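You operate a simulated robot arm through the tools that you are given. There is no shell and no other tool. Be economical: measure what you need, move in short steps, check, and stop when the job is done.

The job below is to be done with a simulated two-armed robot. You get a single attempt, and the scene is never put back.

Task
Take the lid off the black cup and lay it down on the green bench by the press. Then put two of the white pots from the lower shelf of the green rack on the middle shelf of the green rack. Then fetch the tin marked "cleaner" from the screen table and set it on the top of the low shelf. Then take the cup on the inside of the green tray and put it away on the top of the low shelf. Then push the bottom bench drawer shut. Then take the grey spool and put it on the lower shelf of the orange rack. The order counts. Set down upright: cup, grey spool.

Only the result counts: the job must be done as asked and must still hold three seconds after the hand-in. Knocking over, shifting, dropping, spilling or breaking anything else fails it. A push-on lid holds only when it is set on centred and level and pressed home; a screw cap is set on level and turned clockwise until tight.

Robot
Two 7-joint arms with two-finger grippers on one trunk, on a base that drives. Base frame: it is fixed to the floor where the robot stands at the start and does not move with it; the origin is under the middle of the robot, x ahead of it, y to its left, z up; the surface under the hand at the start is at about z = 800. Units: mm, degrees, N and s.
The left shoulder is at the start at [78, 151, 963], the right one opposite. With the tool pointing down near the work surface each hand reaches from about 280 to 800 mm from the robot's upright axis, wherever it stands, measured 20 degrees to its own side. Places, roughly: black cup (6x6x6 cm) [600, 100, 800]; bottom bench drawer [300, -5400, 600]; cup (6x6x8 cm) [-1900, -1600, 700]; green tin, yellow tin [-1000, 1750, 750]; grey spool (7x7x8 cm) [-2400, -6800, 1300]; lower shelf of the orange rack [-2200, -6900, 500]; middle shelf of the green rack [700, 2500, 900]; top of the low shelf [-900, 1000, 200]; white pot [500, 2500, 500]. Payload 2.54 kg a hand.
The TCP of each hand is the grasp point between the finger pads, 30 mm short of the fingertips. In the tool frame z runs along the fingers and y along their closing line. Largest opening 116 mm; the body of the gripper starts 95 mm behind the TCP.
Orientation is that of the tool frame in the base frame, as a unit quaternion [w, x, y, z]. With the fingers straight down and closing along the base's y, the tool's x points along the base's -x, its y along +y and its z along -z.

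Tools
- The arms move only by the tool jog_arm. It takes "left_rows", "right_rows" or both (then of equal length, played together; a hand with none holds still); each is a list that holds one entry, the list of rows, each a list of 7 numbers: the shift along the tool's x, y, z in units of 150 mm (1.0 is 150 mm), then the turn, a rotation vector about the tool's x, y, z in units of 60 degrees (1.0 is 60 degrees), then the gripper command, from -1 (fully open) to 1 (shut), values between in proportion. In form: [[[dx, dy, dz, ax, ay, az, gripper], ...]]. A call has 1 to 10 rows; each row is the pose to reach, as a shift and turn from the pose commanded when the call began, along the tool's axes at that moment. A call with a number of a shift or a turn outside -1 to 1 is refused whole. Each row takes 0.2 s and may step no farther than 50 mm and 8.6 degrees from the row before; otherwise, or with a gripper value out of range, the whole call is refused. A pose out of reach is approached as far as the arm can. The call stops where the force on the tool passes 40 N (or 10 N more than at its start, if that is more) or the arm is blocked; 0.2 s more then pass. Each finger travels about 72 mm/s and halts on what it meets, pressing with about 33 N; the grip force reading is that of the motor and also rises with nothing between the fingers. The clock runs only during rows and for 0.2 s after the last one: add rows that repeat a pose to give the fingers time. The reply holds the time, the measured pose of the TCP, the force on the tool along the base axes, the opening and the grip force, in the units named above and with some noise, with the torque about the TCP (base axes, N m) and any sound that the robot's microphone picked up, and new pictures: "views" is both (left out), scene, wrist or none (wrist: the cameras of the hands that moved).
- Cameras (640 x 400 px; columns grow to the right, rows downward): "scene" is now at [107.1, 86.5, 1108.3]; the picture's right is [0.92, -0.40, 0.00], its down [-0.13, -0.30, -0.95] and it looks along [0.38, 0.87, -0.33] (base axes); focal length 214 px, centre (320, 200). "left" rides on the left gripper at [69, 15, -122] in its tool frame; the picture's right is [-0.21, 0.98, 0.00], its down [-0.83, -0.18, -0.53] and it looks along [-0.52, -0.11, 0.85] (tool axes); focal length 251 px, centre (320, 200). "right" rides on the right gripper at [69, -15, -122] in its tool frame; the picture's right is [0.21, 0.98, 0.00], its down [-0.83, 0.18, -0.53] and it looks along [-0.52, 0.11, 0.85] (tool axes); focal length 251 px, centre (320, 200). There is no depth. A picture from a camera that has moved, and an enlarged one, comes with that camera's place and axes in the base frame and with its lens.
- slide_trunk(by): slides the trunk up (or, below 0, down) by that many mm; the arms and the scene camera ride with it, the base frame stays. It gives what a move gives, with no picture.
- drive_base(legs): drives the robot by 1 to 6 legs, each [ahead, left, turn to the left] in mm, mm and degrees, along the robot's own axes; the way and the turn of a leg run together, so that a leg with both is an arc; at most 1500 mm and 180 degrees a leg. The arms and the cameras ride along, it lands a little off, and it stops where it bumps. It gives what a move gives, and a new picture of the scene camera.
- turn_head(pan, tilt): turns the head with the scene camera to pan (to the left, within 80 degrees either way) and tilt (down, from -29 to 69), counted from straight ahead of the robot. It gives what a move gives, and a new picture of the scene camera.
- close_up(camera, box): a new picture of the part [left, top, right, bottom] of that camera's present view, enlarged. No time passes.
- close_job(): hands the job in; it is judged then, once.

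Work in short steps. Places have to be worked out from the pictures, the camera data and where the tool is seen: move nearer, look again, correct. Check each grasp and each placing, and mend what went wrong. You have 186 turns and 260 pictures in all, those below and enlarged ones among them. Open the grippers and draw the arms clear of the work before you hand the job in, unless the task says otherwise; then end with one line.

The tools are called after "Emit:" as name(argument=value, ...) on one line, values as JSON. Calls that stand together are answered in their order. jog_arm: Moves the arms, as the interface text tells. Its arguments: {"type":"object","properties":{"left_rows":{"type":"array","items":{"type":"array","items":{"type":"array","items":{"type":"number"}}}},"right_rows":{"type":"array","items":{"type":"array","items":{"type":"array","items":{"type":"number"}}}},"views":{"type":"string","enum":["both","scene","wrist","none"]}},"required":[]} The other tools are called the same way: slide_trunk (by) slides the trunk up or down; drive_base (legs) drives the base; turn_head (pan, tilt) turns the head that bears the scene camera; close_up (camera, box) takes an enlarged picture of a part of a camera's view; close_job () hands the job in.

At the start:

```text
time: 0.0
left_ee_pos: [367.3, 407.0, 1064.2]
left_orientation: [0.0, 0.0, 1.0, 0.0]
left_force: [-0.2, 0.1, -0.4]
left_ft_torque: [-0.01, -0.02, -0.02]
left_finger_gap: 116.0
left_finger_force: 0.1
right_ee_pos: [332.7, 1.4, 1107.3]
right_orientation: [0.001, 0.0, 1.0, -0.001]
right_force: [0.2, 0.3, 0.2]
right_ft_torque: [0.01, 0.01, -0.03]
right_finger_gap: 116.3
right_finger_force: 0.1
trunk travel left (down, up): [-200.0, 89.0]
robot x, y, heading: [-1.9, 1.2, -0.1]
head pan, tilt: [66.3, 19.0]
```

scene: 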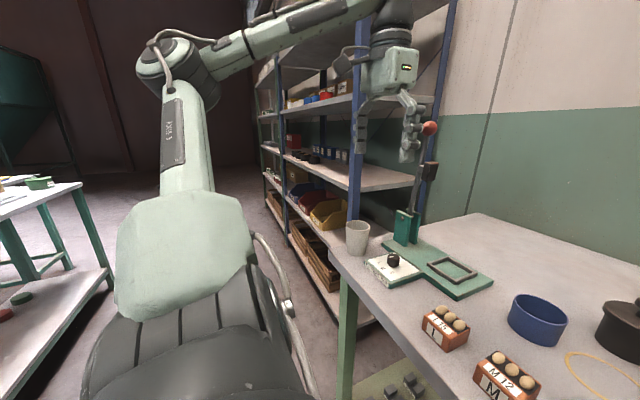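
right: 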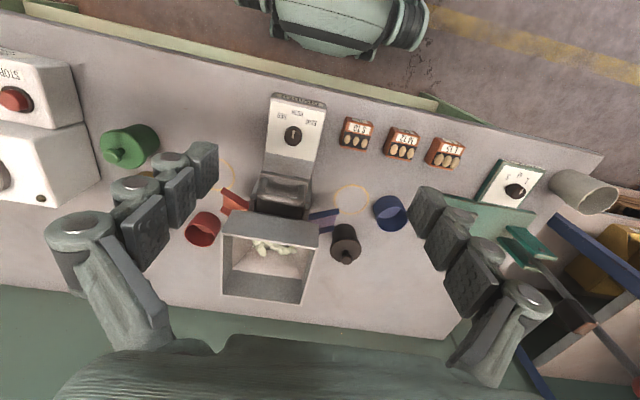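
left: 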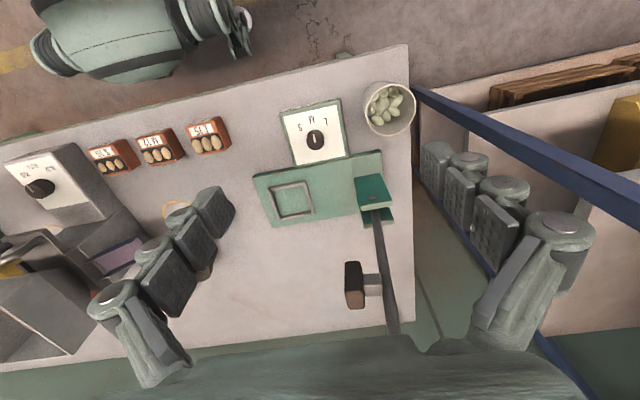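

I start by turning the head to look at the bench ahead.

Emit:
turn_head(pan=0, tilt=35)

Emit:
turn_head(pan=80, tilt=10)

Emit:
turn_head(pan=-75, tilt=10)

```text
time: 1.4
left_ee_pos: [366.1, 407.1, 1062.9]
left_orientation: [0.0, 0.0, 1.0, 0.0]
left_force: [0.6, -0.2, -0.3]
left_ft_torque: [0.0, -0.02, -0.01]
left_finger_gap: 116.1
left_finger_force: 0.0
right_ee_pos: [339.4, -1.1, 1103.4]
right_orientation: [0.0, 0.002, 1.0, -0.003]
right_force: [76.6, -48.5, -44.9]
right_ft_torque: [7.28, 6.18, 5.63]
right_finger_gap: 116.1
right_finger_force: 0.0
trunk travel left (down, up): [-200.0, 89.0]
robot x, y, heading: [-1.1, -0.1, 0.2]
head pan, tilt: [0.0, 35.0]
camera scene: at [135.5, 64.6, 1094.7], right [0.69, -0.72, 0.0], down [-0.33, -0.32, -0.89], along [0.64, 0.62, -0.46], focal length 214 px, centre (320, 200)
```

scene: 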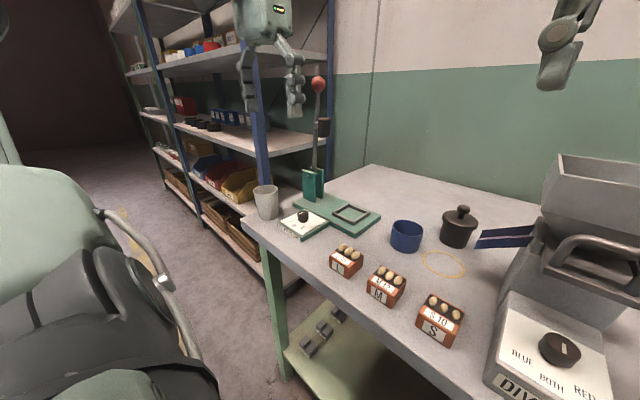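

```text
time: 2.9
left_ee_pos: [366.9, 406.7, 1062.3]
left_orientation: [0.0, 0.0, 1.0, 0.0]
left_force: [-0.5, -1.1, 0.4]
left_ft_torque: [0.02, 0.01, 0.03]
left_finger_gap: 116.0
left_finger_force: 0.1
right_ee_pos: [333.9, 3.7, 1106.3]
right_orientation: [0.001, 0.0, 1.0, -0.001]
right_force: [-0.9, 0.1, 0.5]
right_ft_torque: [0.01, 0.01, 0.02]
right_finger_gap: 116.1
right_finger_force: 0.0
trunk travel left (down, up): [-200.0, 89.0]
robot x, y, heading: [-4.8, 3.9, -0.0]
head pan, tilt: [80.0, 10.0]
camera scene: at [85.8, 92.7, 1123.0], right [0.98, -0.17, 0.0], down [-0.03, -0.17, -0.98], along [0.17, 0.97, -0.17], focal length 214 px, centre (320, 200)
```

scene: 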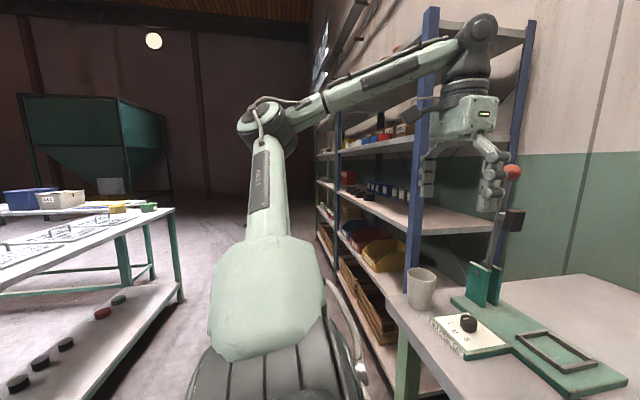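

```text
time: 5.3
left_ee_pos: [366.8, 407.2, 1062.8]
left_orientation: [0.0, 0.001, 1.0, 0.0]
left_force: [-0.1, -0.3, -0.4]
left_ft_torque: [-0.01, 0.01, -0.03]
left_finger_gap: 116.0
left_finger_force: 0.1
right_ee_pos: [332.8, 3.5, 1106.7]
right_orientation: [0.001, 0.0, 1.0, 0.0]
right_force: [0.4, 0.5, 1.0]
right_ft_torque: [0.01, -0.02, 0.02]
right_finger_gap: 116.0
right_finger_force: 0.1
trunk travel left (down, up): [-200.0, 89.0]
robot x, y, heading: [-2.7, 2.1, -0.2]
head pan, tilt: [-75.0, 10.0]
camera scene: at [93.7, -88.6, 1123.0], right [-0.97, -0.26, 0.0], down [-0.04, 0.17, -0.98], along [0.26, -0.95, -0.17], focal length 214 px, centre (320, 200)
```

scene: 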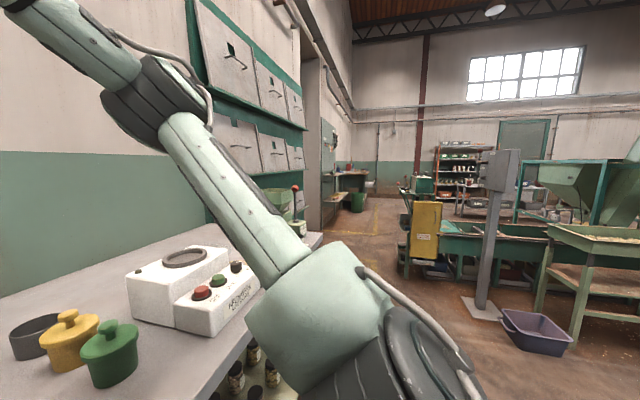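

I check for a second press at the right end, and look at the bench more closely.

Emit:
close_up(camera="scene", box=[200, 150, 360, 250])

Emit:
close_up(camera="scene", box=[380, 130, 640, 292])

Emit:
turn_head(pan=-40, tilt=25)

```text
4.00 times, centred on (280, 200) of scene
camera zoom: at [93.7, -88.6, 1123.0], right [-0.97, -0.26, 0.0], down [-0.04, 0.17, -0.98], along [0.26, -0.95, -0.17], focal length 858 px, centre (480, 200)
```

zoom: 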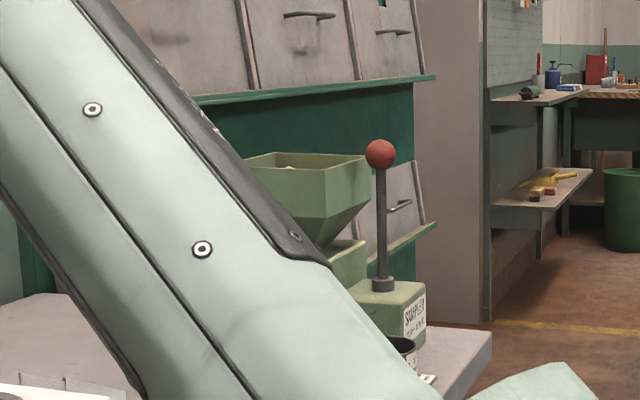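

```text
2.46 times, centred on (510, 211) of scene
camera zoom: at [93.7, -88.6, 1123.0], right [-0.97, -0.26, 0.0], down [-0.04, 0.17, -0.98], along [0.26, -0.95, -0.17], focal length 528 px, centre (-148, 173)
```

zoom: 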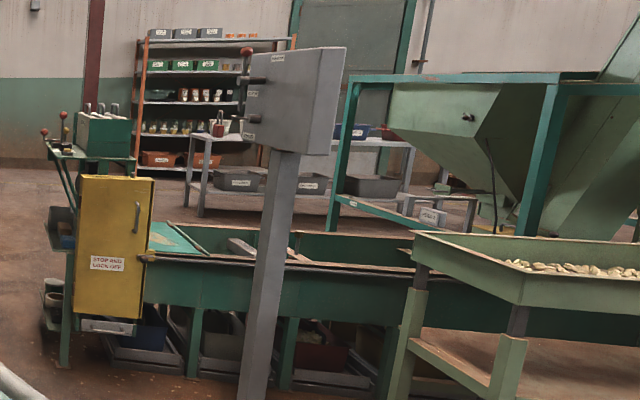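

```text
time: 6.3
left_ee_pos: [368.6, 406.6, 1063.4]
left_orientation: [0.0, 0.0, 1.0, 0.001]
left_force: [0.1, -1.0, -0.2]
left_ft_torque: [-0.01, 0.01, 0.0]
left_finger_gap: 116.0
left_finger_force: 0.0
right_ee_pos: [336.8, 3.4, 1102.7]
right_orientation: [0.001, 0.005, 1.0, -0.002]
right_force: [51.6, 36.4, -34.6]
right_ft_torque: [-3.83, 4.07, -1.46]
right_finger_gap: 116.0
right_finger_force: 0.1
trunk travel left (down, up): [-200.0, 89.0]
robot x, y, heading: [3.1, 7.2, 0.0]
head pan, tilt: [-40.0, 25.0]
camera scene: at [125.1, -73.5, 1106.1], right [-0.8, -0.6, 0.0], down [-0.21, 0.28, -0.94], along [0.56, -0.75, -0.35], focal length 214 px, centre (320, 200)
```

scene: 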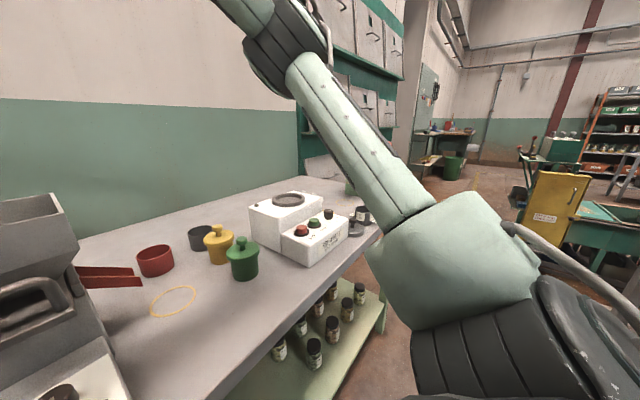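

The head bumps the right arm, so I move the right hand off to the right and the left hand toward the black lidded pot, judged to be near [612,112,830].

Emit:
jog_arm(left_rows=[[[-0.2, -0.2, 0, 0, 0, 0, -1], [-0.4, -0.4, 0, 0, 0, 0, -1], [-0.6, -0.6, 0, 0, 0, 0, -1], [-0.8, -0.8, 0, 0, 0, 0, -1], [-1, -1, 0, 0, 0, 0, -1], [-1, -1, 0, 0, 0, 0, -1]]], right_rows=[[[0, -0.3, 0, 0, 0, 0, -1], [0, -0.6, 0, 0, 0, 0, -1], [0, -0.9, 0, 0, 0, 0, -1], [0, -1, 0, 0, 0, 0, -1], [0, -1, 0, 0, 0, 0, -1], [0, -1, 0, 0, 0, 0, -1]]], views="none")

Emit:
jog_arm(left_rows=[[[-0.2, -0.2, 0, 0, 0, 0, -1], [-0.4, -0.4, 0, 0, 0, 0, -1], [-0.5, -0.6, 0, 0, 0, 0, -1], [-0.5, -0.8, 0, 0, 0, 0, -1], [-0.5, -0.93, 0, 0, 0, 0, -1], [-0.5, -0.93, 0, 0, 0, 0, -1]]], right_rows=[[[0, -0.3, 0, 0, 0, 0, -1], [0, -0.6, 0, 0, 0, 0, -1], [0, -0.9, 0, 0, 0, 0, -1], [0, -1, 0, 0, 0, 0, -1], [0, -1, 0, 0, 0, 0, -1], [0, -1, 0, 0, 0, 0, -1]]], views="none")

Emit:
turn_head(pan=20, tilt=35)

Emit:
close_up(camera="left", box=[0, 0, 640, 400])

```text
time: 7.7
left_ee_pos: [516.9, 255.5, 1062.4]
left_orientation: [0.001, 0.0, 1.0, 0.0]
left_force: [-0.3, 0.1, -0.5]
left_ft_torque: [0.0, 0.03, 0.01]
left_finger_gap: 115.7
left_finger_force: 0.0
right_ee_pos: [332.6, -147.6, 1107.9]
right_orientation: [0.001, -0.001, 1.0, 0.001]
right_force: [-0.2, 0.2, 0.4]
right_ft_torque: [-0.01, -0.02, 0.0]
right_finger_gap: 116.0
right_finger_force: 0.1
trunk travel left (down, up): [-200.0, 89.0]
robot x, y, heading: [1.8, -1.5, 0.4]
head pan, tilt: [-40.0, 25.0]
```

```text
time: 9.1
left_ee_pos: [545.7, 168.1, 1038.4]
left_orientation: [0.0, -0.001, 1.0, 0.0]
left_force: [-0.3, -0.4, 0.0]
left_ft_torque: [-0.02, 0.0, 0.0]
left_finger_gap: 115.9
left_finger_force: 0.2
left hand out of reach, approached as far as the arm can: row 2, 3, 4, 5, 6
right_ee_pos: [344.9, -284.3, 1096.3]
right_orientation: [0.001, 0.0, 1.0, 0.0]
right_force: [0.2, 0.0, 0.1]
right_ft_torque: [-0.04, 0.02, 0.0]
right_finger_gap: 116.2
right_finger_force: 0.0
right hand out of reach, approached as far as the arm can: row 3, 4, 5, 6
trunk travel left (down, up): [-200.0, 89.0]
robot x, y, heading: [3.2, -2.5, 0.0]
head pan, tilt: [-40.0, 25.0]
```

```text
time: 10.4
left_ee_pos: [546.3, 168.1, 1038.1]
left_orientation: [0.0, 0.0, 1.0, 0.0]
left_force: [-0.5, 0.1, 0.3]
left_ft_torque: [-0.02, 0.02, -0.01]
left_finger_gap: 115.8
left_finger_force: 0.1
right_ee_pos: [345.4, -284.9, 1094.1]
right_orientation: [0.001, 0.0, 1.0, 0.0]
right_force: [0.1, 0.0, 0.1]
right_ft_torque: [-0.02, 0.02, -0.01]
right_finger_gap: 115.8
right_finger_force: 0.2
trunk travel left (down, up): [-200.0, 89.0]
robot x, y, heading: [-4.6, -1.4, -0.1]
head pan, tilt: [20.0, 35.0]
camera scene: at [152.4, 31.3, 1082.9], right [0.34, -0.94, 0.0], down [-0.54, -0.2, -0.82], along [0.77, 0.28, -0.57], focal length 214 px, centre (320, 200)
```

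scene: 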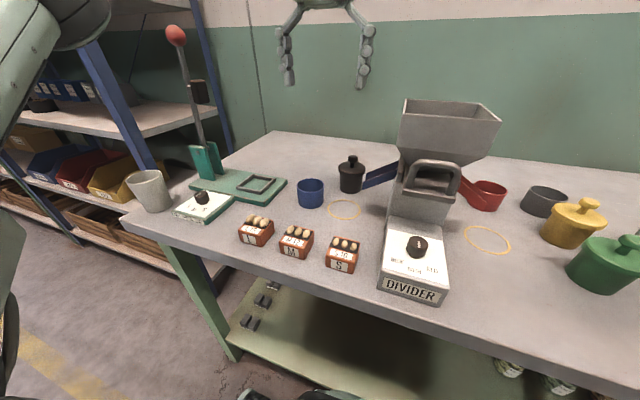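

```text
1.00 times, centred on (320, 200) of left (not enlarged: the box is as wide or as high as the picture)
camera zoom: at [474.9, 183.4, 1160.8], right [0.21, 0.98, 0.0], down [0.83, -0.18, 0.53], along [0.52, -0.11, -0.85], focal length 251 px, centre (320, 200)
```

zoom: 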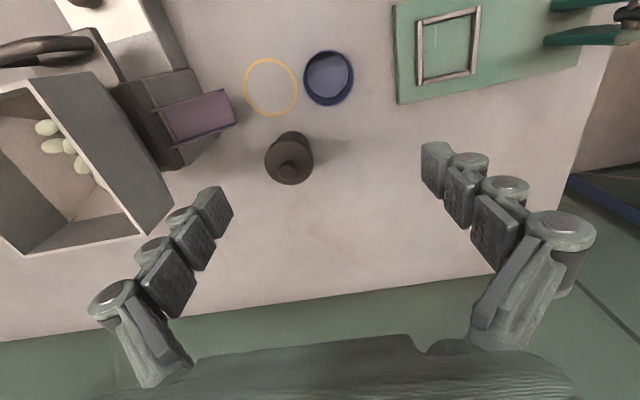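

Knob measured near [601,115]. I take a zoom on the pot for heights.

Emit:
close_up(camera="scene", box=[280, 140, 420, 228])

```text
4.55 times, centred on (350, 184) of scene
camera zoom: at [152.4, 31.3, 1082.9], right [0.34, -0.94, 0.0], down [-0.54, -0.2, -0.82], along [0.77, 0.28, -0.57], focal length 975 px, centre (184, 273)
```

zoom: 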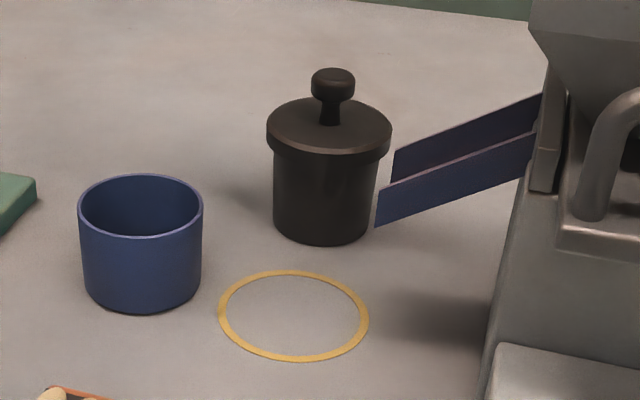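

Lid top about z 859 with a mushroom knob at about z 885. I lower 75 mm first with fingers set to about 50 mm and read the true pose.

Emit:
jog_arm(left_rows=[[[0, 0, 0.25, 0, 0, 0, -0.3], [0, 0, 0.5, 0, 0, 0, 0.14], [0, 0, 0.5, 0, 0, 0, 0.14], [0, 0, 0.5, 0, 0, 0, 0.14]]], views="wrist")

```text
time: 11.4
left_ee_pos: [545.6, 168.4, 964.0]
left_orientation: [0.0, 0.001, 1.0, 0.0]
left_force: [-0.2, 0.7, 0.4]
left_ft_torque: [-0.01, 0.0, 0.02]
left_finger_gap: 49.9
left_finger_force: 0.1
right_ee_pos: [344.9, -284.3, 1095.4]
right_orientation: [0.001, 0.0, 1.0, -0.001]
right_force: [0.2, -0.2, -0.3]
right_ft_torque: [-0.03, -0.01, -0.03]
right_finger_gap: 115.9
right_finger_force: 0.0
trunk travel left (down, up): [-200.0, 89.0]
robot x, y, heading: [0.0, 0.2, 0.0]
head pan, tilt: [20.0, 35.0]
camera left: at [475.0, 183.7, 1086.1], right [0.21, 0.98, 0.0], down [0.83, -0.18, 0.53], along [0.52, -0.11, -0.85], focal length 251 px, centre (320, 200)
```

left: 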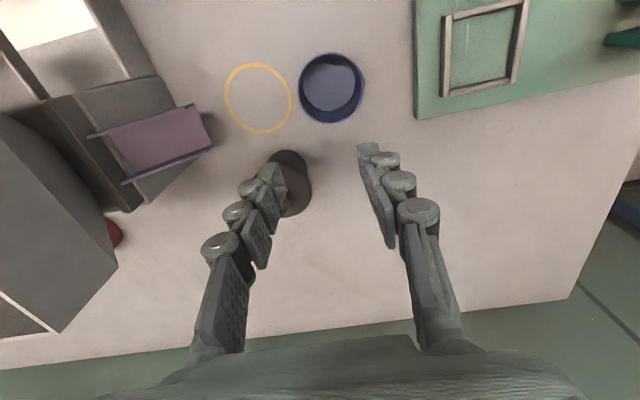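

Next I move over the knob to [601,115,935].

Emit:
jog_arm(left_rows=[[[-0.13, -0.12, 0, 0, 0, 0, 0.14], [-0.25, -0.24, 0, 0, 0, 0, 0.14], [-0.37, -0.356, 0.1, 0, 0, 0, 0.14], [-0.37, -0.356, 0.19, 0, 0, 0, 0.14], [-0.37, -0.356, 0.19, 0, 0, 0, 0.14]]])

```text
time: 12.6
left_ee_pos: [568.4, 148.9, 962.0]
left_orientation: [0.001, 0.0, 1.0, -0.001]
left_force: [0.1, 0.4, 0.1]
left_ft_torque: [-0.01, 0.02, 0.04]
left_finger_gap: 49.9
left_finger_force: 0.0
left hand out of reach, approached as far as the arm can: row 2, 3, 4, 5
right_ee_pos: [345.5, -284.1, 1095.2]
right_orientation: [0.001, 0.001, 1.0, 0.0]
right_force: [0.2, 0.3, 1.3]
right_ft_torque: [0.01, 0.01, 0.0]
right_finger_gap: 116.1
right_finger_force: 0.0
trunk travel left (down, up): [-200.0, 89.0]
robot x, y, heading: [-2.2, -1.5, 0.0]
head pan, tilt: [20.0, 35.0]
camera scene: at [152.4, 31.3, 1082.8], right [0.34, -0.94, 0.0], down [-0.54, -0.2, -0.82], along [0.77, 0.28, -0.57], focal length 214 px, centre (320, 200)
camera left: at [498.3, 165.1, 1084.2], right [0.21, 0.98, 0.0], down [0.83, -0.18, 0.53], along [0.52, -0.11, -0.85], focal length 251 px, centre (320, 200)
```

scene: 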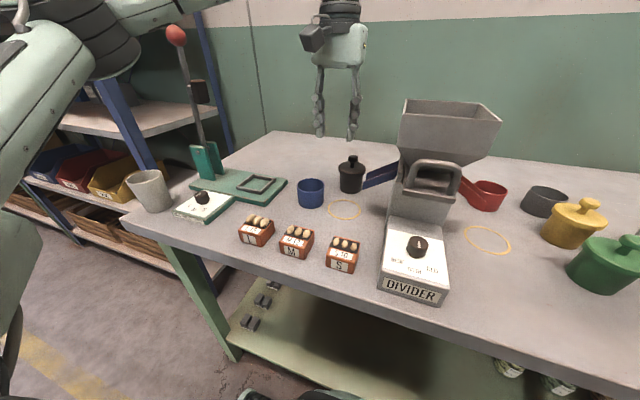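
left: 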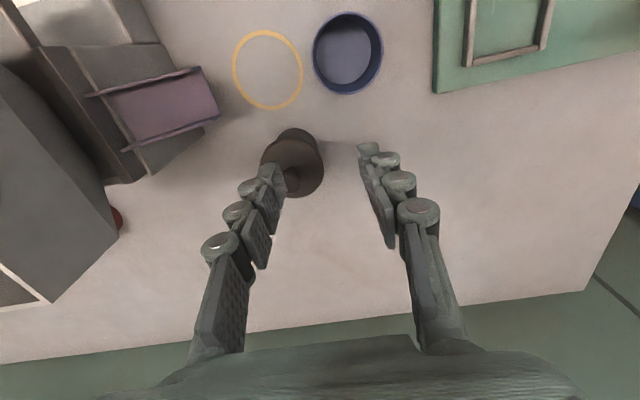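

Reach falls short at this height. I raise and pull the hand back a little, then lower the trunk so the arm is more level.

Emit:
jog_arm(left_rows=[[[0.15, 0.1, -0.2, 0, 0, 0, 0.14], [0.3, 0.2, -0.4, 0, 0, 0, 0.14], [0.4, 0.2, -0.6, 0, 0, 0, 0.14], [0.4, 0.2, -0.6, 0, 0, 0, 0.14]]], views="none")

Emit:
slide_trunk(by=-110)

```text
time: 13.6
left_ee_pos: [508.3, 180.0, 1051.9]
left_orientation: [0.001, 0.0, 1.0, 0.0]
left_force: [-0.5, 0.3, 0.6]
left_ft_torque: [0.0, 0.01, 0.01]
left_finger_gap: 49.9
left_finger_force: 0.1
right_ee_pos: [345.0, -283.6, 1095.2]
right_orientation: [0.001, 0.0, 1.0, 0.0]
right_force: [0.1, 0.7, 0.5]
right_ft_torque: [-0.01, 0.01, 0.0]
right_finger_gap: 116.3
right_finger_force: 0.1
trunk travel left (down, up): [-200.0, 89.0]
robot x, y, heading: [0.6, 0.2, -0.1]
head pan, tilt: [20.0, 35.0]
```

```text
time: 15.0
left_ee_pos: [506.6, 180.0, 942.0]
left_orientation: [0.0, 0.0, 1.0, -0.001]
left_force: [0.0, 0.3, 0.7]
left_ft_torque: [-0.01, -0.02, -0.02]
left_finger_gap: 49.8
left_finger_force: 0.0
right_ee_pos: [345.3, -285.1, 985.7]
right_orientation: [0.001, 0.0, 1.0, 0.0]
right_force: [0.2, 0.6, 0.8]
right_ft_torque: [-0.03, 0.0, 0.01]
right_finger_gap: 115.8
right_finger_force: 0.1
trunk travel left (down, up): [-90.0, 199.0]
robot x, y, heading: [-0.4, -1.0, 0.1]
head pan, tilt: [20.0, 35.0]
```

I move over the knob: +94 x, −65 y, staying at z about 940.

Emit:
jog_arm(left_rows=[[[-0.2, -0.14, 0, 0, 0, 0, 0.14], [-0.4, -0.28, 0, 0, 0, 0, 0.14], [-0.627, -0.433, 0, 0, 0, 0, 0.14], [-0.627, -0.433, 0, 0, 0, 0, 0.14]]])

```text
time: 16.0
left_ee_pos: [554.4, 168.4, 918.0]
left_orientation: [0.0, 0.0, 1.0, 0.0]
left_force: [0.2, 0.0, -0.1]
left_ft_torque: [0.03, 0.0, 0.01]
left_finger_gap: 49.7
left_finger_force: 0.2
left hand out of reach, approached as far as the arm can: row 1, 2, 3, 4
right_ee_pos: [345.6, -284.0, 984.9]
right_orientation: [0.001, -0.001, 1.0, -0.001]
right_force: [-0.4, 0.5, 0.9]
right_ft_torque: [0.01, -0.02, -0.01]
right_finger_gap: 116.0
right_finger_force: 0.0
trunk travel left (down, up): [-90.0, 199.0]
robot x, y, heading: [0.8, -0.2, -0.1]
head pan, tilt: [20.0, 35.0]
camera scene: at [152.4, 31.3, 972.8], right [0.34, -0.94, 0.0], down [-0.54, -0.2, -0.82], along [0.77, 0.28, -0.57], focal length 214 px, centre (320, 200)
camera left: at [482.9, 184.3, 1039.6], right [0.21, 0.98, 0.0], down [0.83, -0.18, 0.53], along [0.52, -0.11, -0.85], focal length 251 px, centre (320, 200)
```

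scene: 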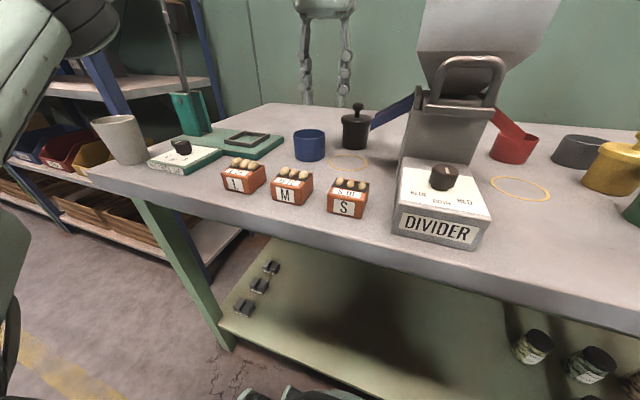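
left: 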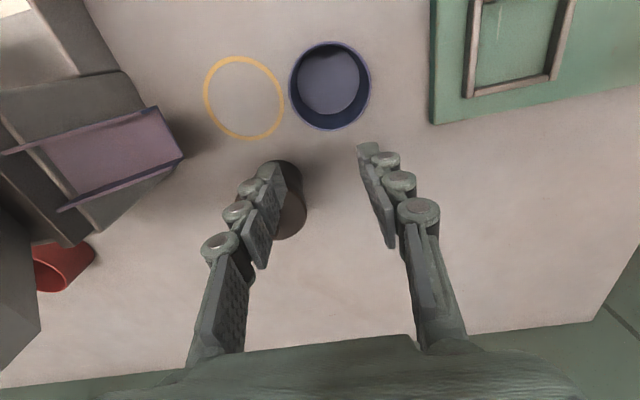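

I had it backwards: the shoulder must be higher. I raise the trunk by 160 and then extend and lower the hand.

Emit:
slide_trunk(by=160)

Emit:
jog_arm(left_rows=[[[0, 0, 0.3, 0, 0, 0, 0.14], [0, 0, 0.6, 0, 0, 0, 0.14], [0, 0, 0.9, 0, 0, 0, 0.14], [-0.15, -0.17, 0.9, 0, 0, 0, 0.14], [-0.31, -0.35, 0.95, 0, 0, 0, 0.14], [-0.31, -0.35, 0.95, 0, 0, 0, 0.14]]])

```text
time: 17.9
left_ee_pos: [552.5, 168.8, 1077.4]
left_orientation: [0.0, 0.0, 1.0, 0.0]
left_force: [0.1, 0.0, 1.1]
left_ft_torque: [0.02, 0.01, 0.02]
left_finger_gap: 49.9
left_finger_force: 0.2
right_ee_pos: [343.7, -283.8, 1146.1]
right_orientation: [0.001, -0.001, 1.0, -0.001]
right_force: [0.2, 1.1, 1.2]
right_ft_torque: [-0.02, 0.03, -0.01]
right_finger_gap: 116.1
right_finger_force: 0.0
trunk travel left (down, up): [-250.0, 39.0]
robot x, y, heading: [-0.7, 0.5, 0.1]
head pan, tilt: [20.0, 35.0]
```

```text
time: 19.3
left_ee_pos: [581.5, 136.5, 931.3]
left_orientation: [0.001, -0.001, 1.0, -0.001]
left_force: [-0.7, -0.3, -0.5]
left_ft_torque: [0.05, 0.0, 0.02]
left_finger_gap: 49.9
left_finger_force: 0.1
left hand out of reach, approached as far as the arm can: row 5, 6
right_ee_pos: [345.5, -283.5, 1145.3]
right_orientation: [0.001, 0.0, 1.0, 0.0]
right_force: [-0.2, 0.3, -0.7]
right_ft_torque: [0.01, 0.02, 0.01]
right_finger_gap: 116.2
right_finger_force: 0.0
trunk travel left (down, up): [-250.0, 39.0]
robot x, y, heading: [0.8, -2.1, -0.0]
head pan, tilt: [20.0, 35.0]
camera scene: at [152.7, 31.4, 1132.8], right [0.34, -0.94, 0.0], down [-0.54, -0.2, -0.82], along [0.77, 0.28, -0.57], focal length 214 px, centre (320, 200)
camera left: at [511.1, 152.3, 1053.6], right [0.21, 0.98, 0.0], down [0.83, -0.18, 0.53], along [0.52, -0.12, -0.84], focal length 251 px, centre (320, 200)
```

scene: 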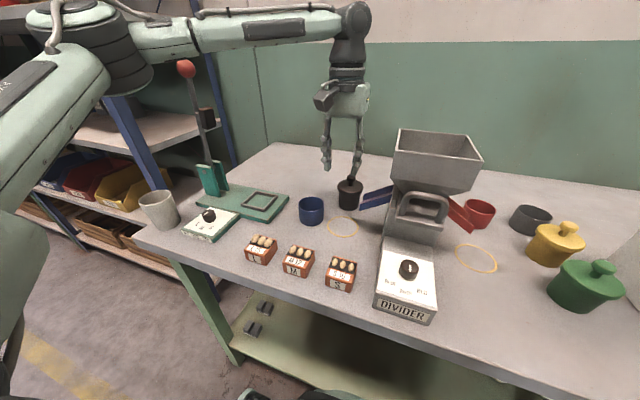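
left: 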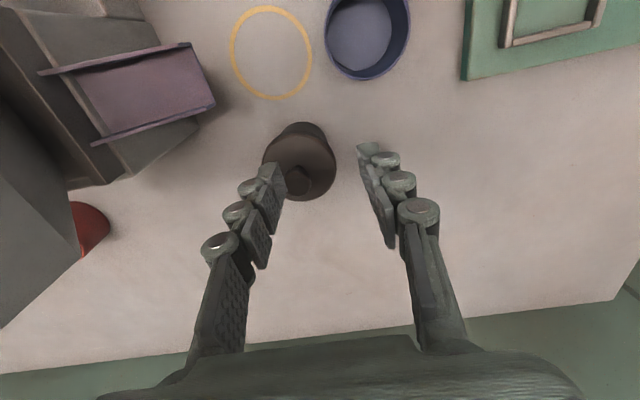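

Still 28 mm short. I'll lift the hand and shift the base right 110 mm so the target lies in the left arm's best sector.

Emit:
jog_arm(left_rows=[[[0, 0, -0.3, 0, 0, 0, 0.14], [0.2, 0, -0.6, 0, 0, 0, 0.14], [0.4, 0.1, -0.9, 0, 0, 0, 0.14], [0.6, 0.2, -1, 0, 0, 0, 0.14], [0.6, 0.2, -1, 0, 0, 0, 0.14]]], views="none")

Emit:
drive_base(legs=[[0, -110, 0]])

```text
refused: row 2 steps farther than a row can; nothing moved
```

```text
time: 21.0
left_ee_pos: [581.8, 27.2, 931.4]
left_orientation: [0.001, -0.001, 1.0, -0.001]
left_force: [0.2, 0.5, 0.2]
left_ft_torque: [-0.04, -0.02, 0.01]
left_finger_gap: 49.8
left_finger_force: 0.0
right_ee_pos: [345.1, -392.9, 1145.3]
right_orientation: [0.001, 0.0, 1.0, 0.0]
right_force: [-0.2, 0.2, 1.3]
right_ft_torque: [0.01, 0.02, -0.03]
right_finger_gap: 115.9
right_finger_force: 0.0
trunk travel left (down, up): [-250.0, 39.0]
robot x, y, heading: [1.3, -109.5, -0.3]
head pan, tilt: [20.0, 35.0]
camera scene: at [152.4, -77.9, 1132.9], right [0.34, -0.94, 0.0], down [-0.54, -0.2, -0.82], along [0.77, 0.28, -0.57], focal length 214 px, centre (320, 200)
```

scene: 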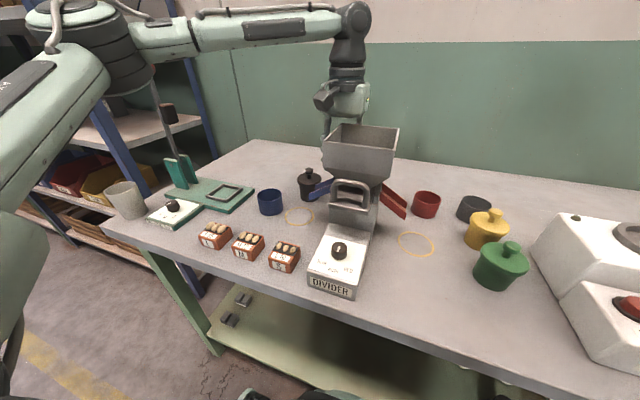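

The jog was refused and the drive went ahead; luckily forces are nil. I lift straight up now and watch the wrist view.

Emit:
jog_arm(left_rows=[[[0, 0, -0.2, 0, 0, 0, 0.14], [0, 0, -0.4, 0, 0, 0, 0.14], [0, 0, -0.6, 0, 0, 0, 0.14], [0, 0, -0.7, 0, 0, 0, 0.14], [0, 0, -0.7, 0, 0, 0, 0.14]]])

```text
time: 21.5
left_ee_pos: [580.7, 33.9, 972.7]
left_orientation: [0.002, -0.004, 1.0, -0.001]
left_force: [12.7, 0.3, -1.4]
left_ft_torque: [0.04, 0.47, 0.33]
left_finger_gap: 50.4
left_finger_force: 0.1
left hand out of reach, approached as far as the arm can: row 1, 2
right_ee_pos: [346.9, -392.6, 1143.9]
right_orientation: [0.001, 0.0, 1.0, 0.0]
right_force: [0.3, 0.2, 0.1]
right_ft_torque: [0.04, 0.0, 0.01]
right_finger_gap: 116.1
right_finger_force: 0.0
trunk travel left (down, up): [-250.0, 39.0]
robot x, y, heading: [0.2, -112.3, 0.2]
head pan, tilt: [20.0, 35.0]
stopped in row 2 (left hand): the force on the tool passed its limit at 77 N (the readings are from after the stop); the commanded pose is now the measured one
camera scene: at [154.0, -77.8, 1132.8], right [0.34, -0.94, 0.0], down [-0.54, -0.2, -0.82], along [0.77, 0.28, -0.57], focal length 214 px, centre (320, 200)
camera left: at [509.8, 49.0, 1094.8], right [0.21, 0.98, 0.0], down [0.82, -0.18, 0.54], along [0.53, -0.11, -0.84], focal length 251 px, centre (320, 200)
```

scene: 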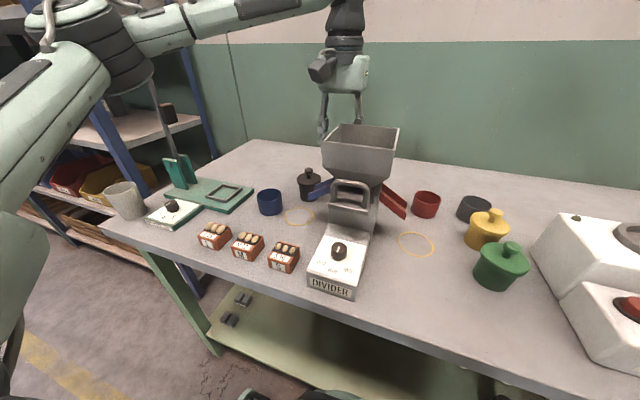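
left: 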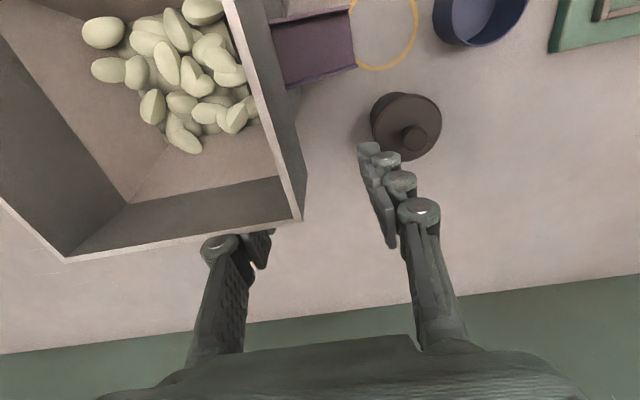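

The finger brushed the hopper's back wall; the divider looks unmoved. I slide away along +y, still above the pot.

Emit:
jog_arm(left_rows=[[[-0.02, 0.1, 0, 0, 0, 0, 0.14], [-0.02, 0.25, 0, 0, 0, 0, 0.14], [-0.02, 0.4, 0, 0, 0, 0, 0.14], [-0.02, 0.53, 0, 0, 0, 0, 0.14], [-0.02, 0.53, 0, 0, 0, 0, 0.14]]])

```text
time: 22.7
left_ee_pos: [580.8, 112.1, 973.4]
left_orientation: [0.002, 0.0, 1.0, -0.002]
left_force: [0.7, -0.1, -0.2]
left_ft_torque: [-0.03, 0.0, 0.0]
left_finger_gap: 49.9
left_finger_force: 0.1
right_ee_pos: [345.0, -392.9, 1144.9]
right_orientation: [0.001, -0.001, 1.0, 0.0]
right_force: [1.2, 0.0, 0.4]
right_ft_torque: [0.01, -0.02, -0.03]
right_finger_gap: 115.8
right_finger_force: 0.1
trunk travel left (down, up): [-250.0, 39.0]
robot x, y, heading: [0.9, -107.2, 0.1]
head pan, tilt: [20.0, 35.0]
camera scene: at [152.6, -77.8, 1132.8], right [0.34, -0.94, 0.0], down [-0.54, -0.2, -0.82], along [0.77, 0.28, -0.57], focal length 214 px, centre (320, 200)
camera left: at [510.3, 128.7, 1095.6], right [0.21, 0.98, 0.0], down [0.82, -0.18, 0.54], along [0.52, -0.11, -0.84], focal length 251 px, centre (320, 200)
```

scene: 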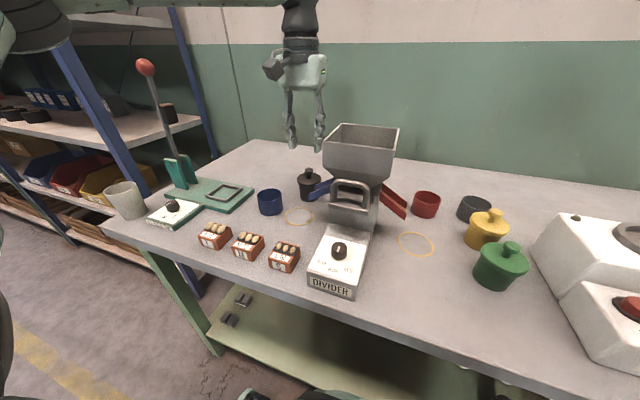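
left: 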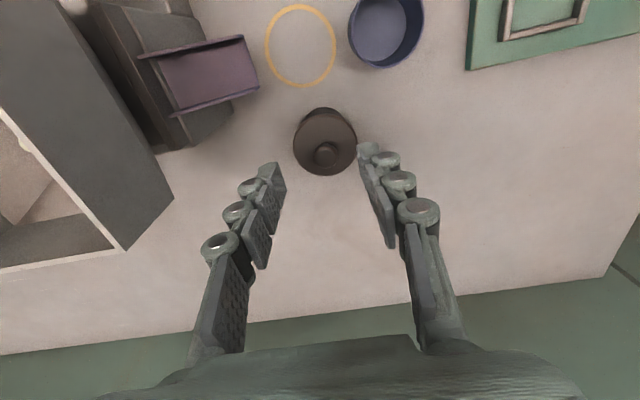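

Clear now. Knob at about [596,116]; I go to it, first at z 935.

Emit:
jog_arm(left_rows=[[[-0.1, 0.025, 0.1, 0, 0, 0, 0.14], [-0.1, 0.025, 0.25, 0, 0, 0, 0.14], [-0.1, 0.025, 0.25, 0, 0, 0, 0.14]]], views="wrist")

```text
time: 23.5
left_ee_pos: [596.5, 116.6, 935.4]
left_orientation: [0.001, -0.002, 1.0, -0.001]
left_force: [-0.7, 0.0, -0.3]
left_ft_torque: [0.0, 0.01, -0.02]
left_finger_gap: 50.0
left_finger_force: 0.0
right_ee_pos: [346.1, -392.9, 1145.8]
right_orientation: [0.001, 0.0, 1.0, -0.001]
right_force: [0.9, 0.1, 0.3]
right_ft_torque: [0.04, -0.01, 0.04]
right_finger_gap: 115.8
right_finger_force: 0.0
trunk travel left (down, up): [-250.0, 39.0]
robot x, y, heading: [0.7, -103.5, -0.1]
head pan, tilt: [20.0, 35.0]
camera left: at [526.1, 132.1, 1057.9], right [0.21, 0.98, 0.0], down [0.82, -0.18, 0.54], along [0.52, -0.11, -0.84], focal length 251 px, centre (320, 200)
```

left: 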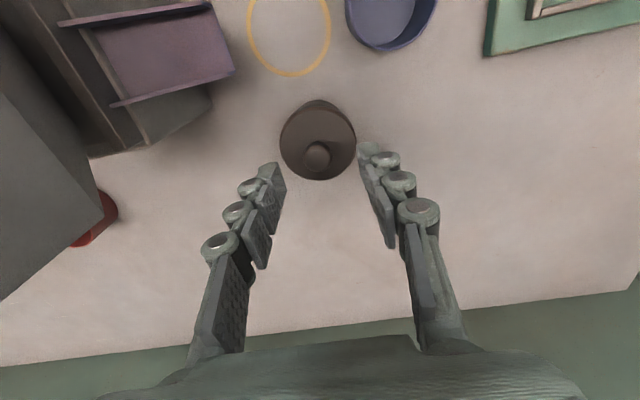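

Centred to within 3 mm. I descend to z 894 and close on the knob.

Emit:
jog_arm(left_rows=[[[0.02, 0, 0.14, 0, 0, 0, 0.14], [0.02, 0, 0.27, 0, 0, 0, 0.14], [0.02, 0, 0.27, 0, 0, 0, 0.6], [0.02, 0, 0.27, 0, 0, 0, 1], [0.02, 0, 0.27, 0, 0, 0, 1], [0.02, 0, 0.27, 0, 0, 0, 1]]])

```text
time: 24.9
left_ee_pos: [595.0, 116.2, 895.0]
left_orientation: [0.002, -0.001, 1.0, -0.001]
left_force: [-0.3, 0.1, 0.0]
left_ft_torque: [0.03, -0.01, 0.02]
left_finger_gap: 18.9
left_finger_force: 33.3
right_ee_pos: [345.2, -393.6, 1143.3]
right_orientation: [0.0, -0.001, 1.0, 0.0]
right_force: [0.7, -0.1, 0.1]
right_ft_torque: [0.01, -0.02, 0.01]
right_finger_gap: 116.1
right_finger_force: 0.1
trunk travel left (down, up): [-250.0, 39.0]
robot x, y, heading: [-0.7, -110.2, -0.2]
head pan, tilt: [20.0, 35.0]
heard: snap
camera scene: at [152.6, -77.7, 1132.9], right [0.34, -0.94, 0.0], down [-0.54, -0.2, -0.82], along [0.77, 0.28, -0.57], focal length 214 px, centre (320, 200)
camera left: at [523.1, 131.5, 1017.5], right [0.21, 0.98, 0.0], down [0.82, -0.18, 0.54], along [0.52, -0.11, -0.84], focal length 251 px, centre (320, 200)
```

scene: 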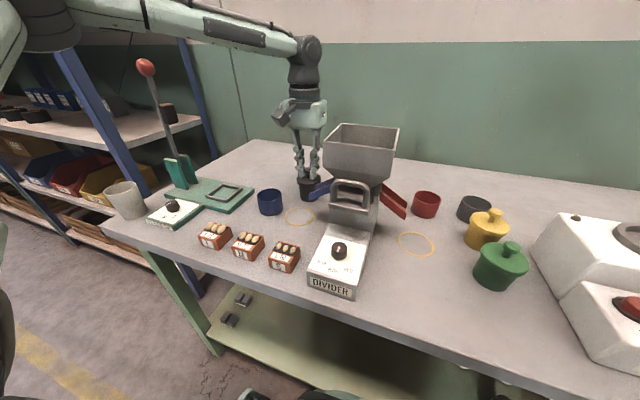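
left: 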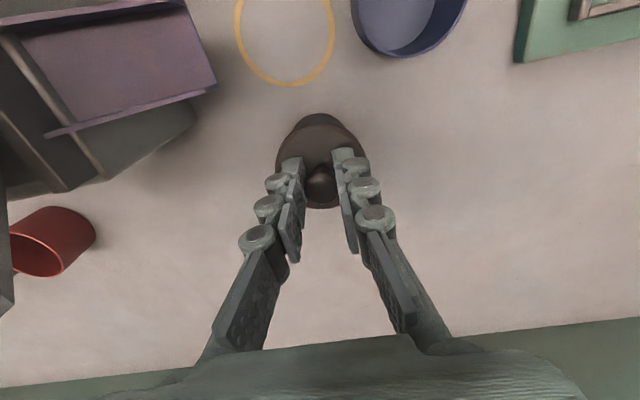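

Gripped (18.9 mm). I lift 20 mm gently to see whether the cup stays.

Emit:
jog_arm(left_rows=[[[0, 0, -0.03, 0, 0, 0, 1], [0, 0, -0.07, 0, 0, 0, 1], [0, 0, -0.12, 0, 0, 0, 1], [0, 0, -0.12, 0, 0, 0, 1]]], views="wrist")

Emit:
close_up(camera="scene", box=[250, 130, 394, 220])

```text
time: 25.9
left_ee_pos: [593.5, 116.1, 913.6]
left_orientation: [0.001, -0.001, 1.0, 0.0]
left_force: [-0.7, -0.2, -0.3]
left_ft_torque: [-0.03, 0.01, 0.0]
left_finger_gap: 18.9
left_finger_force: 33.0
right_ee_pos: [344.2, -392.5, 1146.1]
right_orientation: [0.001, 0.0, 1.0, 0.0]
right_force: [0.6, 0.2, 0.5]
right_ft_torque: [0.0, 0.02, 0.0]
right_finger_gap: 115.8
right_finger_force: 0.1
trunk travel left (down, up): [-250.0, 39.0]
robot x, y, heading: [1.0, -110.9, 0.3]
head pan, tilt: [20.0, 35.0]
camera left: at [522.7, 131.9, 1036.2], right [0.21, 0.98, 0.0], down [0.82, -0.18, 0.54], along [0.52, -0.11, -0.84], focal length 251 px, centre (320, 200)
```

left: 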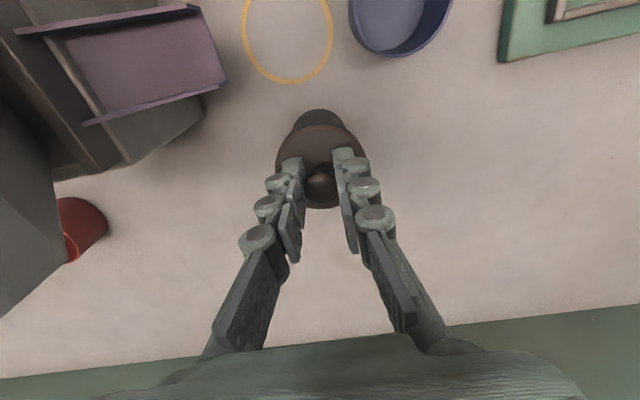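

```text
4.44 times, centred on (322, 175) of scene
camera zoom: at [152.6, -77.7, 1132.8], right [0.34, -0.94, 0.0], down [-0.54, -0.2, -0.82], along [0.77, 0.28, -0.57], focal length 953 px, centre (311, 311)
```

zoom: 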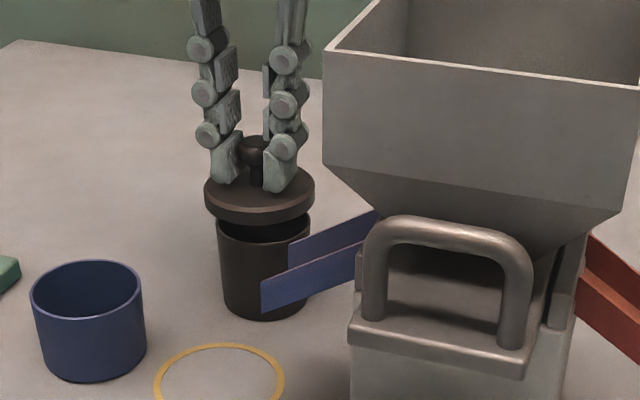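

Lid off, cup stays. I carry it to about [605,228] next to the press plate, then lower.

Emit:
jog_arm(left_rows=[[[0, 0, -0.2, 0, 0, 0, 1], [0, 0.2, -0.25, 0, 0, 0, 1], [-0.03, 0.45, -0.25, 0, 0, 0, 1], [-0.06, 0.72, -0.2, 0, 0, 0, 1], [-0.07, 0.74, 0, 0, 0, 0, 1], [-0.07, 0.74, 0, 0, 0, 0, 1]]])

```text
time: 27.3
left_ee_pos: [603.8, 227.7, 913.0]
left_orientation: [0.002, -0.002, 1.0, -0.001]
left_force: [0.3, 0.8, -0.5]
left_ft_torque: [0.0, -0.01, 0.03]
left_finger_gap: 18.7
left_finger_force: 33.1
right_ee_pos: [345.3, -393.6, 1144.7]
right_orientation: [0.001, -0.001, 1.0, 0.001]
right_force: [0.7, -0.5, 0.3]
right_ft_torque: [0.01, 0.01, 0.02]
right_finger_gap: 115.7
right_finger_force: 0.1
trunk travel left (down, up): [-250.0, 39.0]
robot x, y, heading: [0.6, -107.8, -0.1]
head pan, tilt: [20.0, 35.0]
camera scene: at [152.5, -77.8, 1132.9], right [0.34, -0.94, 0.0], down [-0.54, -0.2, -0.82], along [0.77, 0.28, -0.57], focal length 214 px, centre (320, 200)
camera left: at [532.3, 242.8, 1035.5], right [0.21, 0.98, 0.0], down [0.82, -0.18, 0.54], along [0.52, -0.11, -0.84], focal length 251 px, centre (320, 200)
```

scene: 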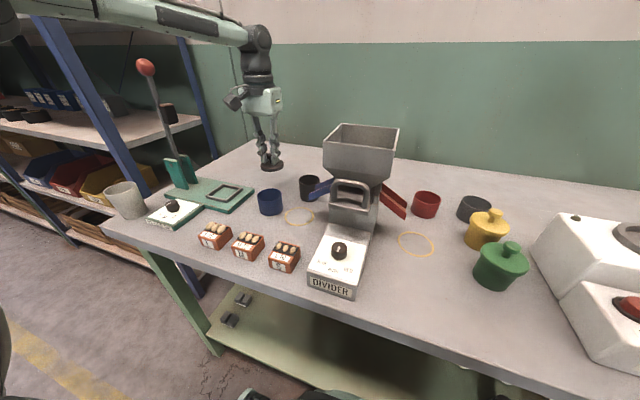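
left: 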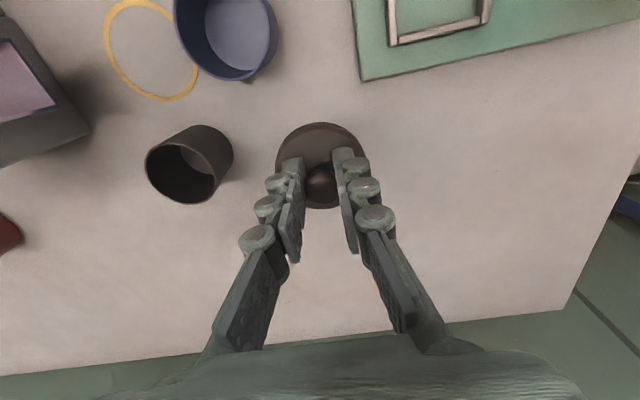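

I lower to about z 850, then in fine steps to contact.

Emit:
jog_arm(left_rows=[[[0, 0, 0.2, 0, 0, 0, 1], [0, 0, 0.36, 0, 0, 0, 1], [0, 0, 0.4, 0, 0, 0, 1], [0, 0, 0.42, 0, 0, 0, 1], [0, 0, 0.44, 0, 0, 0, 1], [0, 0, 0.46, 0, 0, 0, 1]]], views="none")

Emit:
close_up(camera="scene", box=[210, 110, 354, 200])

```text
time: 28.7
left_ee_pos: [603.7, 228.1, 846.3]
left_orientation: [0.003, -0.001, 1.0, 0.0]
left_force: [0.0, -0.1, 2.7]
left_ft_torque: [0.1, 0.0, 0.03]
left_finger_gap: 18.3
left_finger_force: 33.4
right_ee_pos: [343.9, -394.4, 1145.5]
right_orientation: [0.001, 0.0, 1.0, 0.0]
right_force: [0.0, -0.3, 0.3]
right_ft_torque: [-0.01, -0.01, 0.0]
right_finger_gap: 116.1
right_finger_force: 0.1
trunk travel left (down, up): [-250.0, 39.0]
robot x, y, heading: [-0.2, -109.4, 0.1]
head pan, tilt: [20.0, 35.0]
```

```text
4.44 times, centred on (282, 155) of scene
camera zoom: at [152.3, -77.9, 1133.0], right [0.34, -0.94, 0.0], down [-0.54, -0.2, -0.82], along [0.77, 0.28, -0.57], focal length 953 px, centre (489, 400)
```

zoom: 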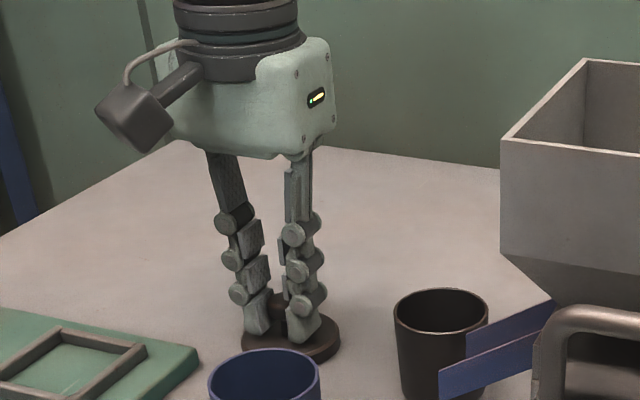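

Contact felt (2.7 N). I press 1.5 mm more, open and rise.

Emit:
jog_arm(left_rows=[[[0, 0, 0.01, 0, 0, 0, 1], [0, 0, 0.01, 0, 0, 0, 0.5], [0, 0, 0.01, 0, 0, 0, 0.2], [0, 0, 0.01, 0, 0, 0, 0.1], [0, 0, -0.25, 0, 0, 0, 0.1], [0, 0, -0.55, 0, 0, 0, 0.1], [0, 0, -0.55, 0, 0, 0, 0.1]]])

```text
time: 30.3
left_ee_pos: [604.9, 227.7, 928.5]
left_orientation: [0.0, -0.003, 1.0, 0.0]
left_force: [-0.3, -0.4, 0.0]
left_ft_torque: [0.0, 0.04, 0.01]
left_finger_gap: 52.1
left_finger_force: 0.1
right_ee_pos: [345.2, -391.8, 1145.9]
right_orientation: [0.0, 0.001, 1.0, 0.0]
right_force: [-0.5, 0.4, 0.2]
right_ft_torque: [0.02, -0.04, 0.0]
right_finger_gap: 116.0
right_finger_force: 0.0
trunk travel left (down, up): [-250.0, 39.0]
robot x, y, heading: [2.7, -107.2, -0.0]
head pan, tilt: [20.0, 35.0]
camera scene: at [152.7, -77.6, 1132.8], right [0.34, -0.94, 0.0], down [-0.54, -0.2, -0.82], along [0.77, 0.28, -0.57], focal length 214 px, centre (320, 200)
camera left: at [533.1, 243.1, 1049.7], right [0.21, 0.98, 0.0], down [0.83, -0.18, 0.54], along [0.52, -0.11, -0.84], focal length 251 px, centre (320, 200)
```

scene: 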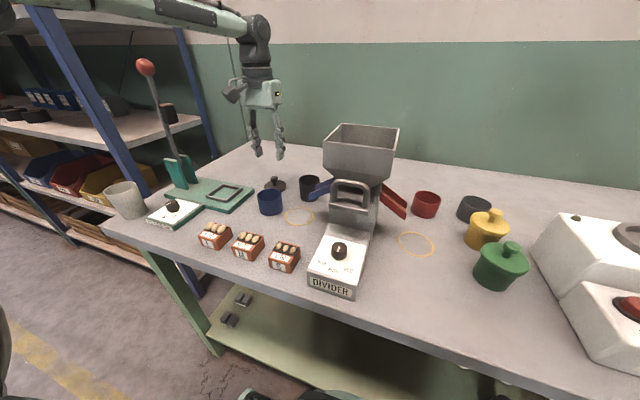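
left: 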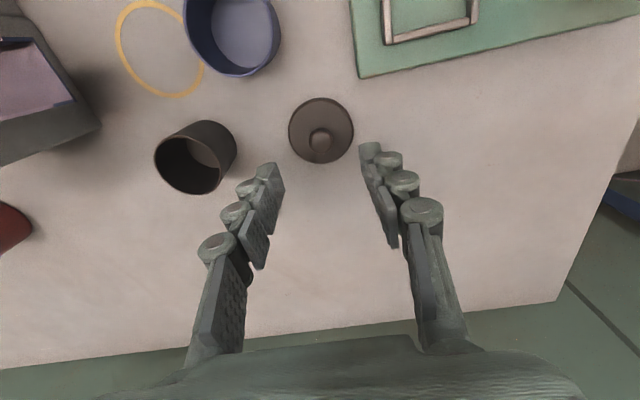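

Lid placed. I retract the left hand up and back.

Emit:
jog_arm(left_rows=[[[0, 0, -0.33, 0, 0, 0, 0.1], [0.15, 0, -0.6, 0, 0, 0, 0.1], [0.45, 0, -0.7, 0, 0, 0, -0.2], [0.75, 0, -0.7, 0, 0, 0, -0.5], [1, 0, -0.7, 0, 0, 0, -1], [1, 0.2, -0.7, 0, 0, 0, -1]]], views="none")

```text
time: 31.7
left_ee_pos: [453.7, 258.4, 1030.9]
left_orientation: [0.001, -0.002, 1.0, -0.001]
left_force: [0.7, -0.3, -0.5]
left_ft_torque: [0.04, 0.0, 0.01]
left_finger_gap: 116.2
left_finger_force: 0.1
right_ee_pos: [345.3, -394.1, 1144.4]
right_orientation: [0.001, -0.001, 1.0, 0.0]
right_force: [-0.2, 0.5, 0.4]
right_ft_torque: [-0.01, 0.02, 0.01]
right_finger_gap: 115.8
right_finger_force: 0.3
trunk travel left (down, up): [-250.0, 39.0]
robot x, y, heading: [2.0, -109.5, -0.0]
head pan, tilt: [20.0, 35.0]
```

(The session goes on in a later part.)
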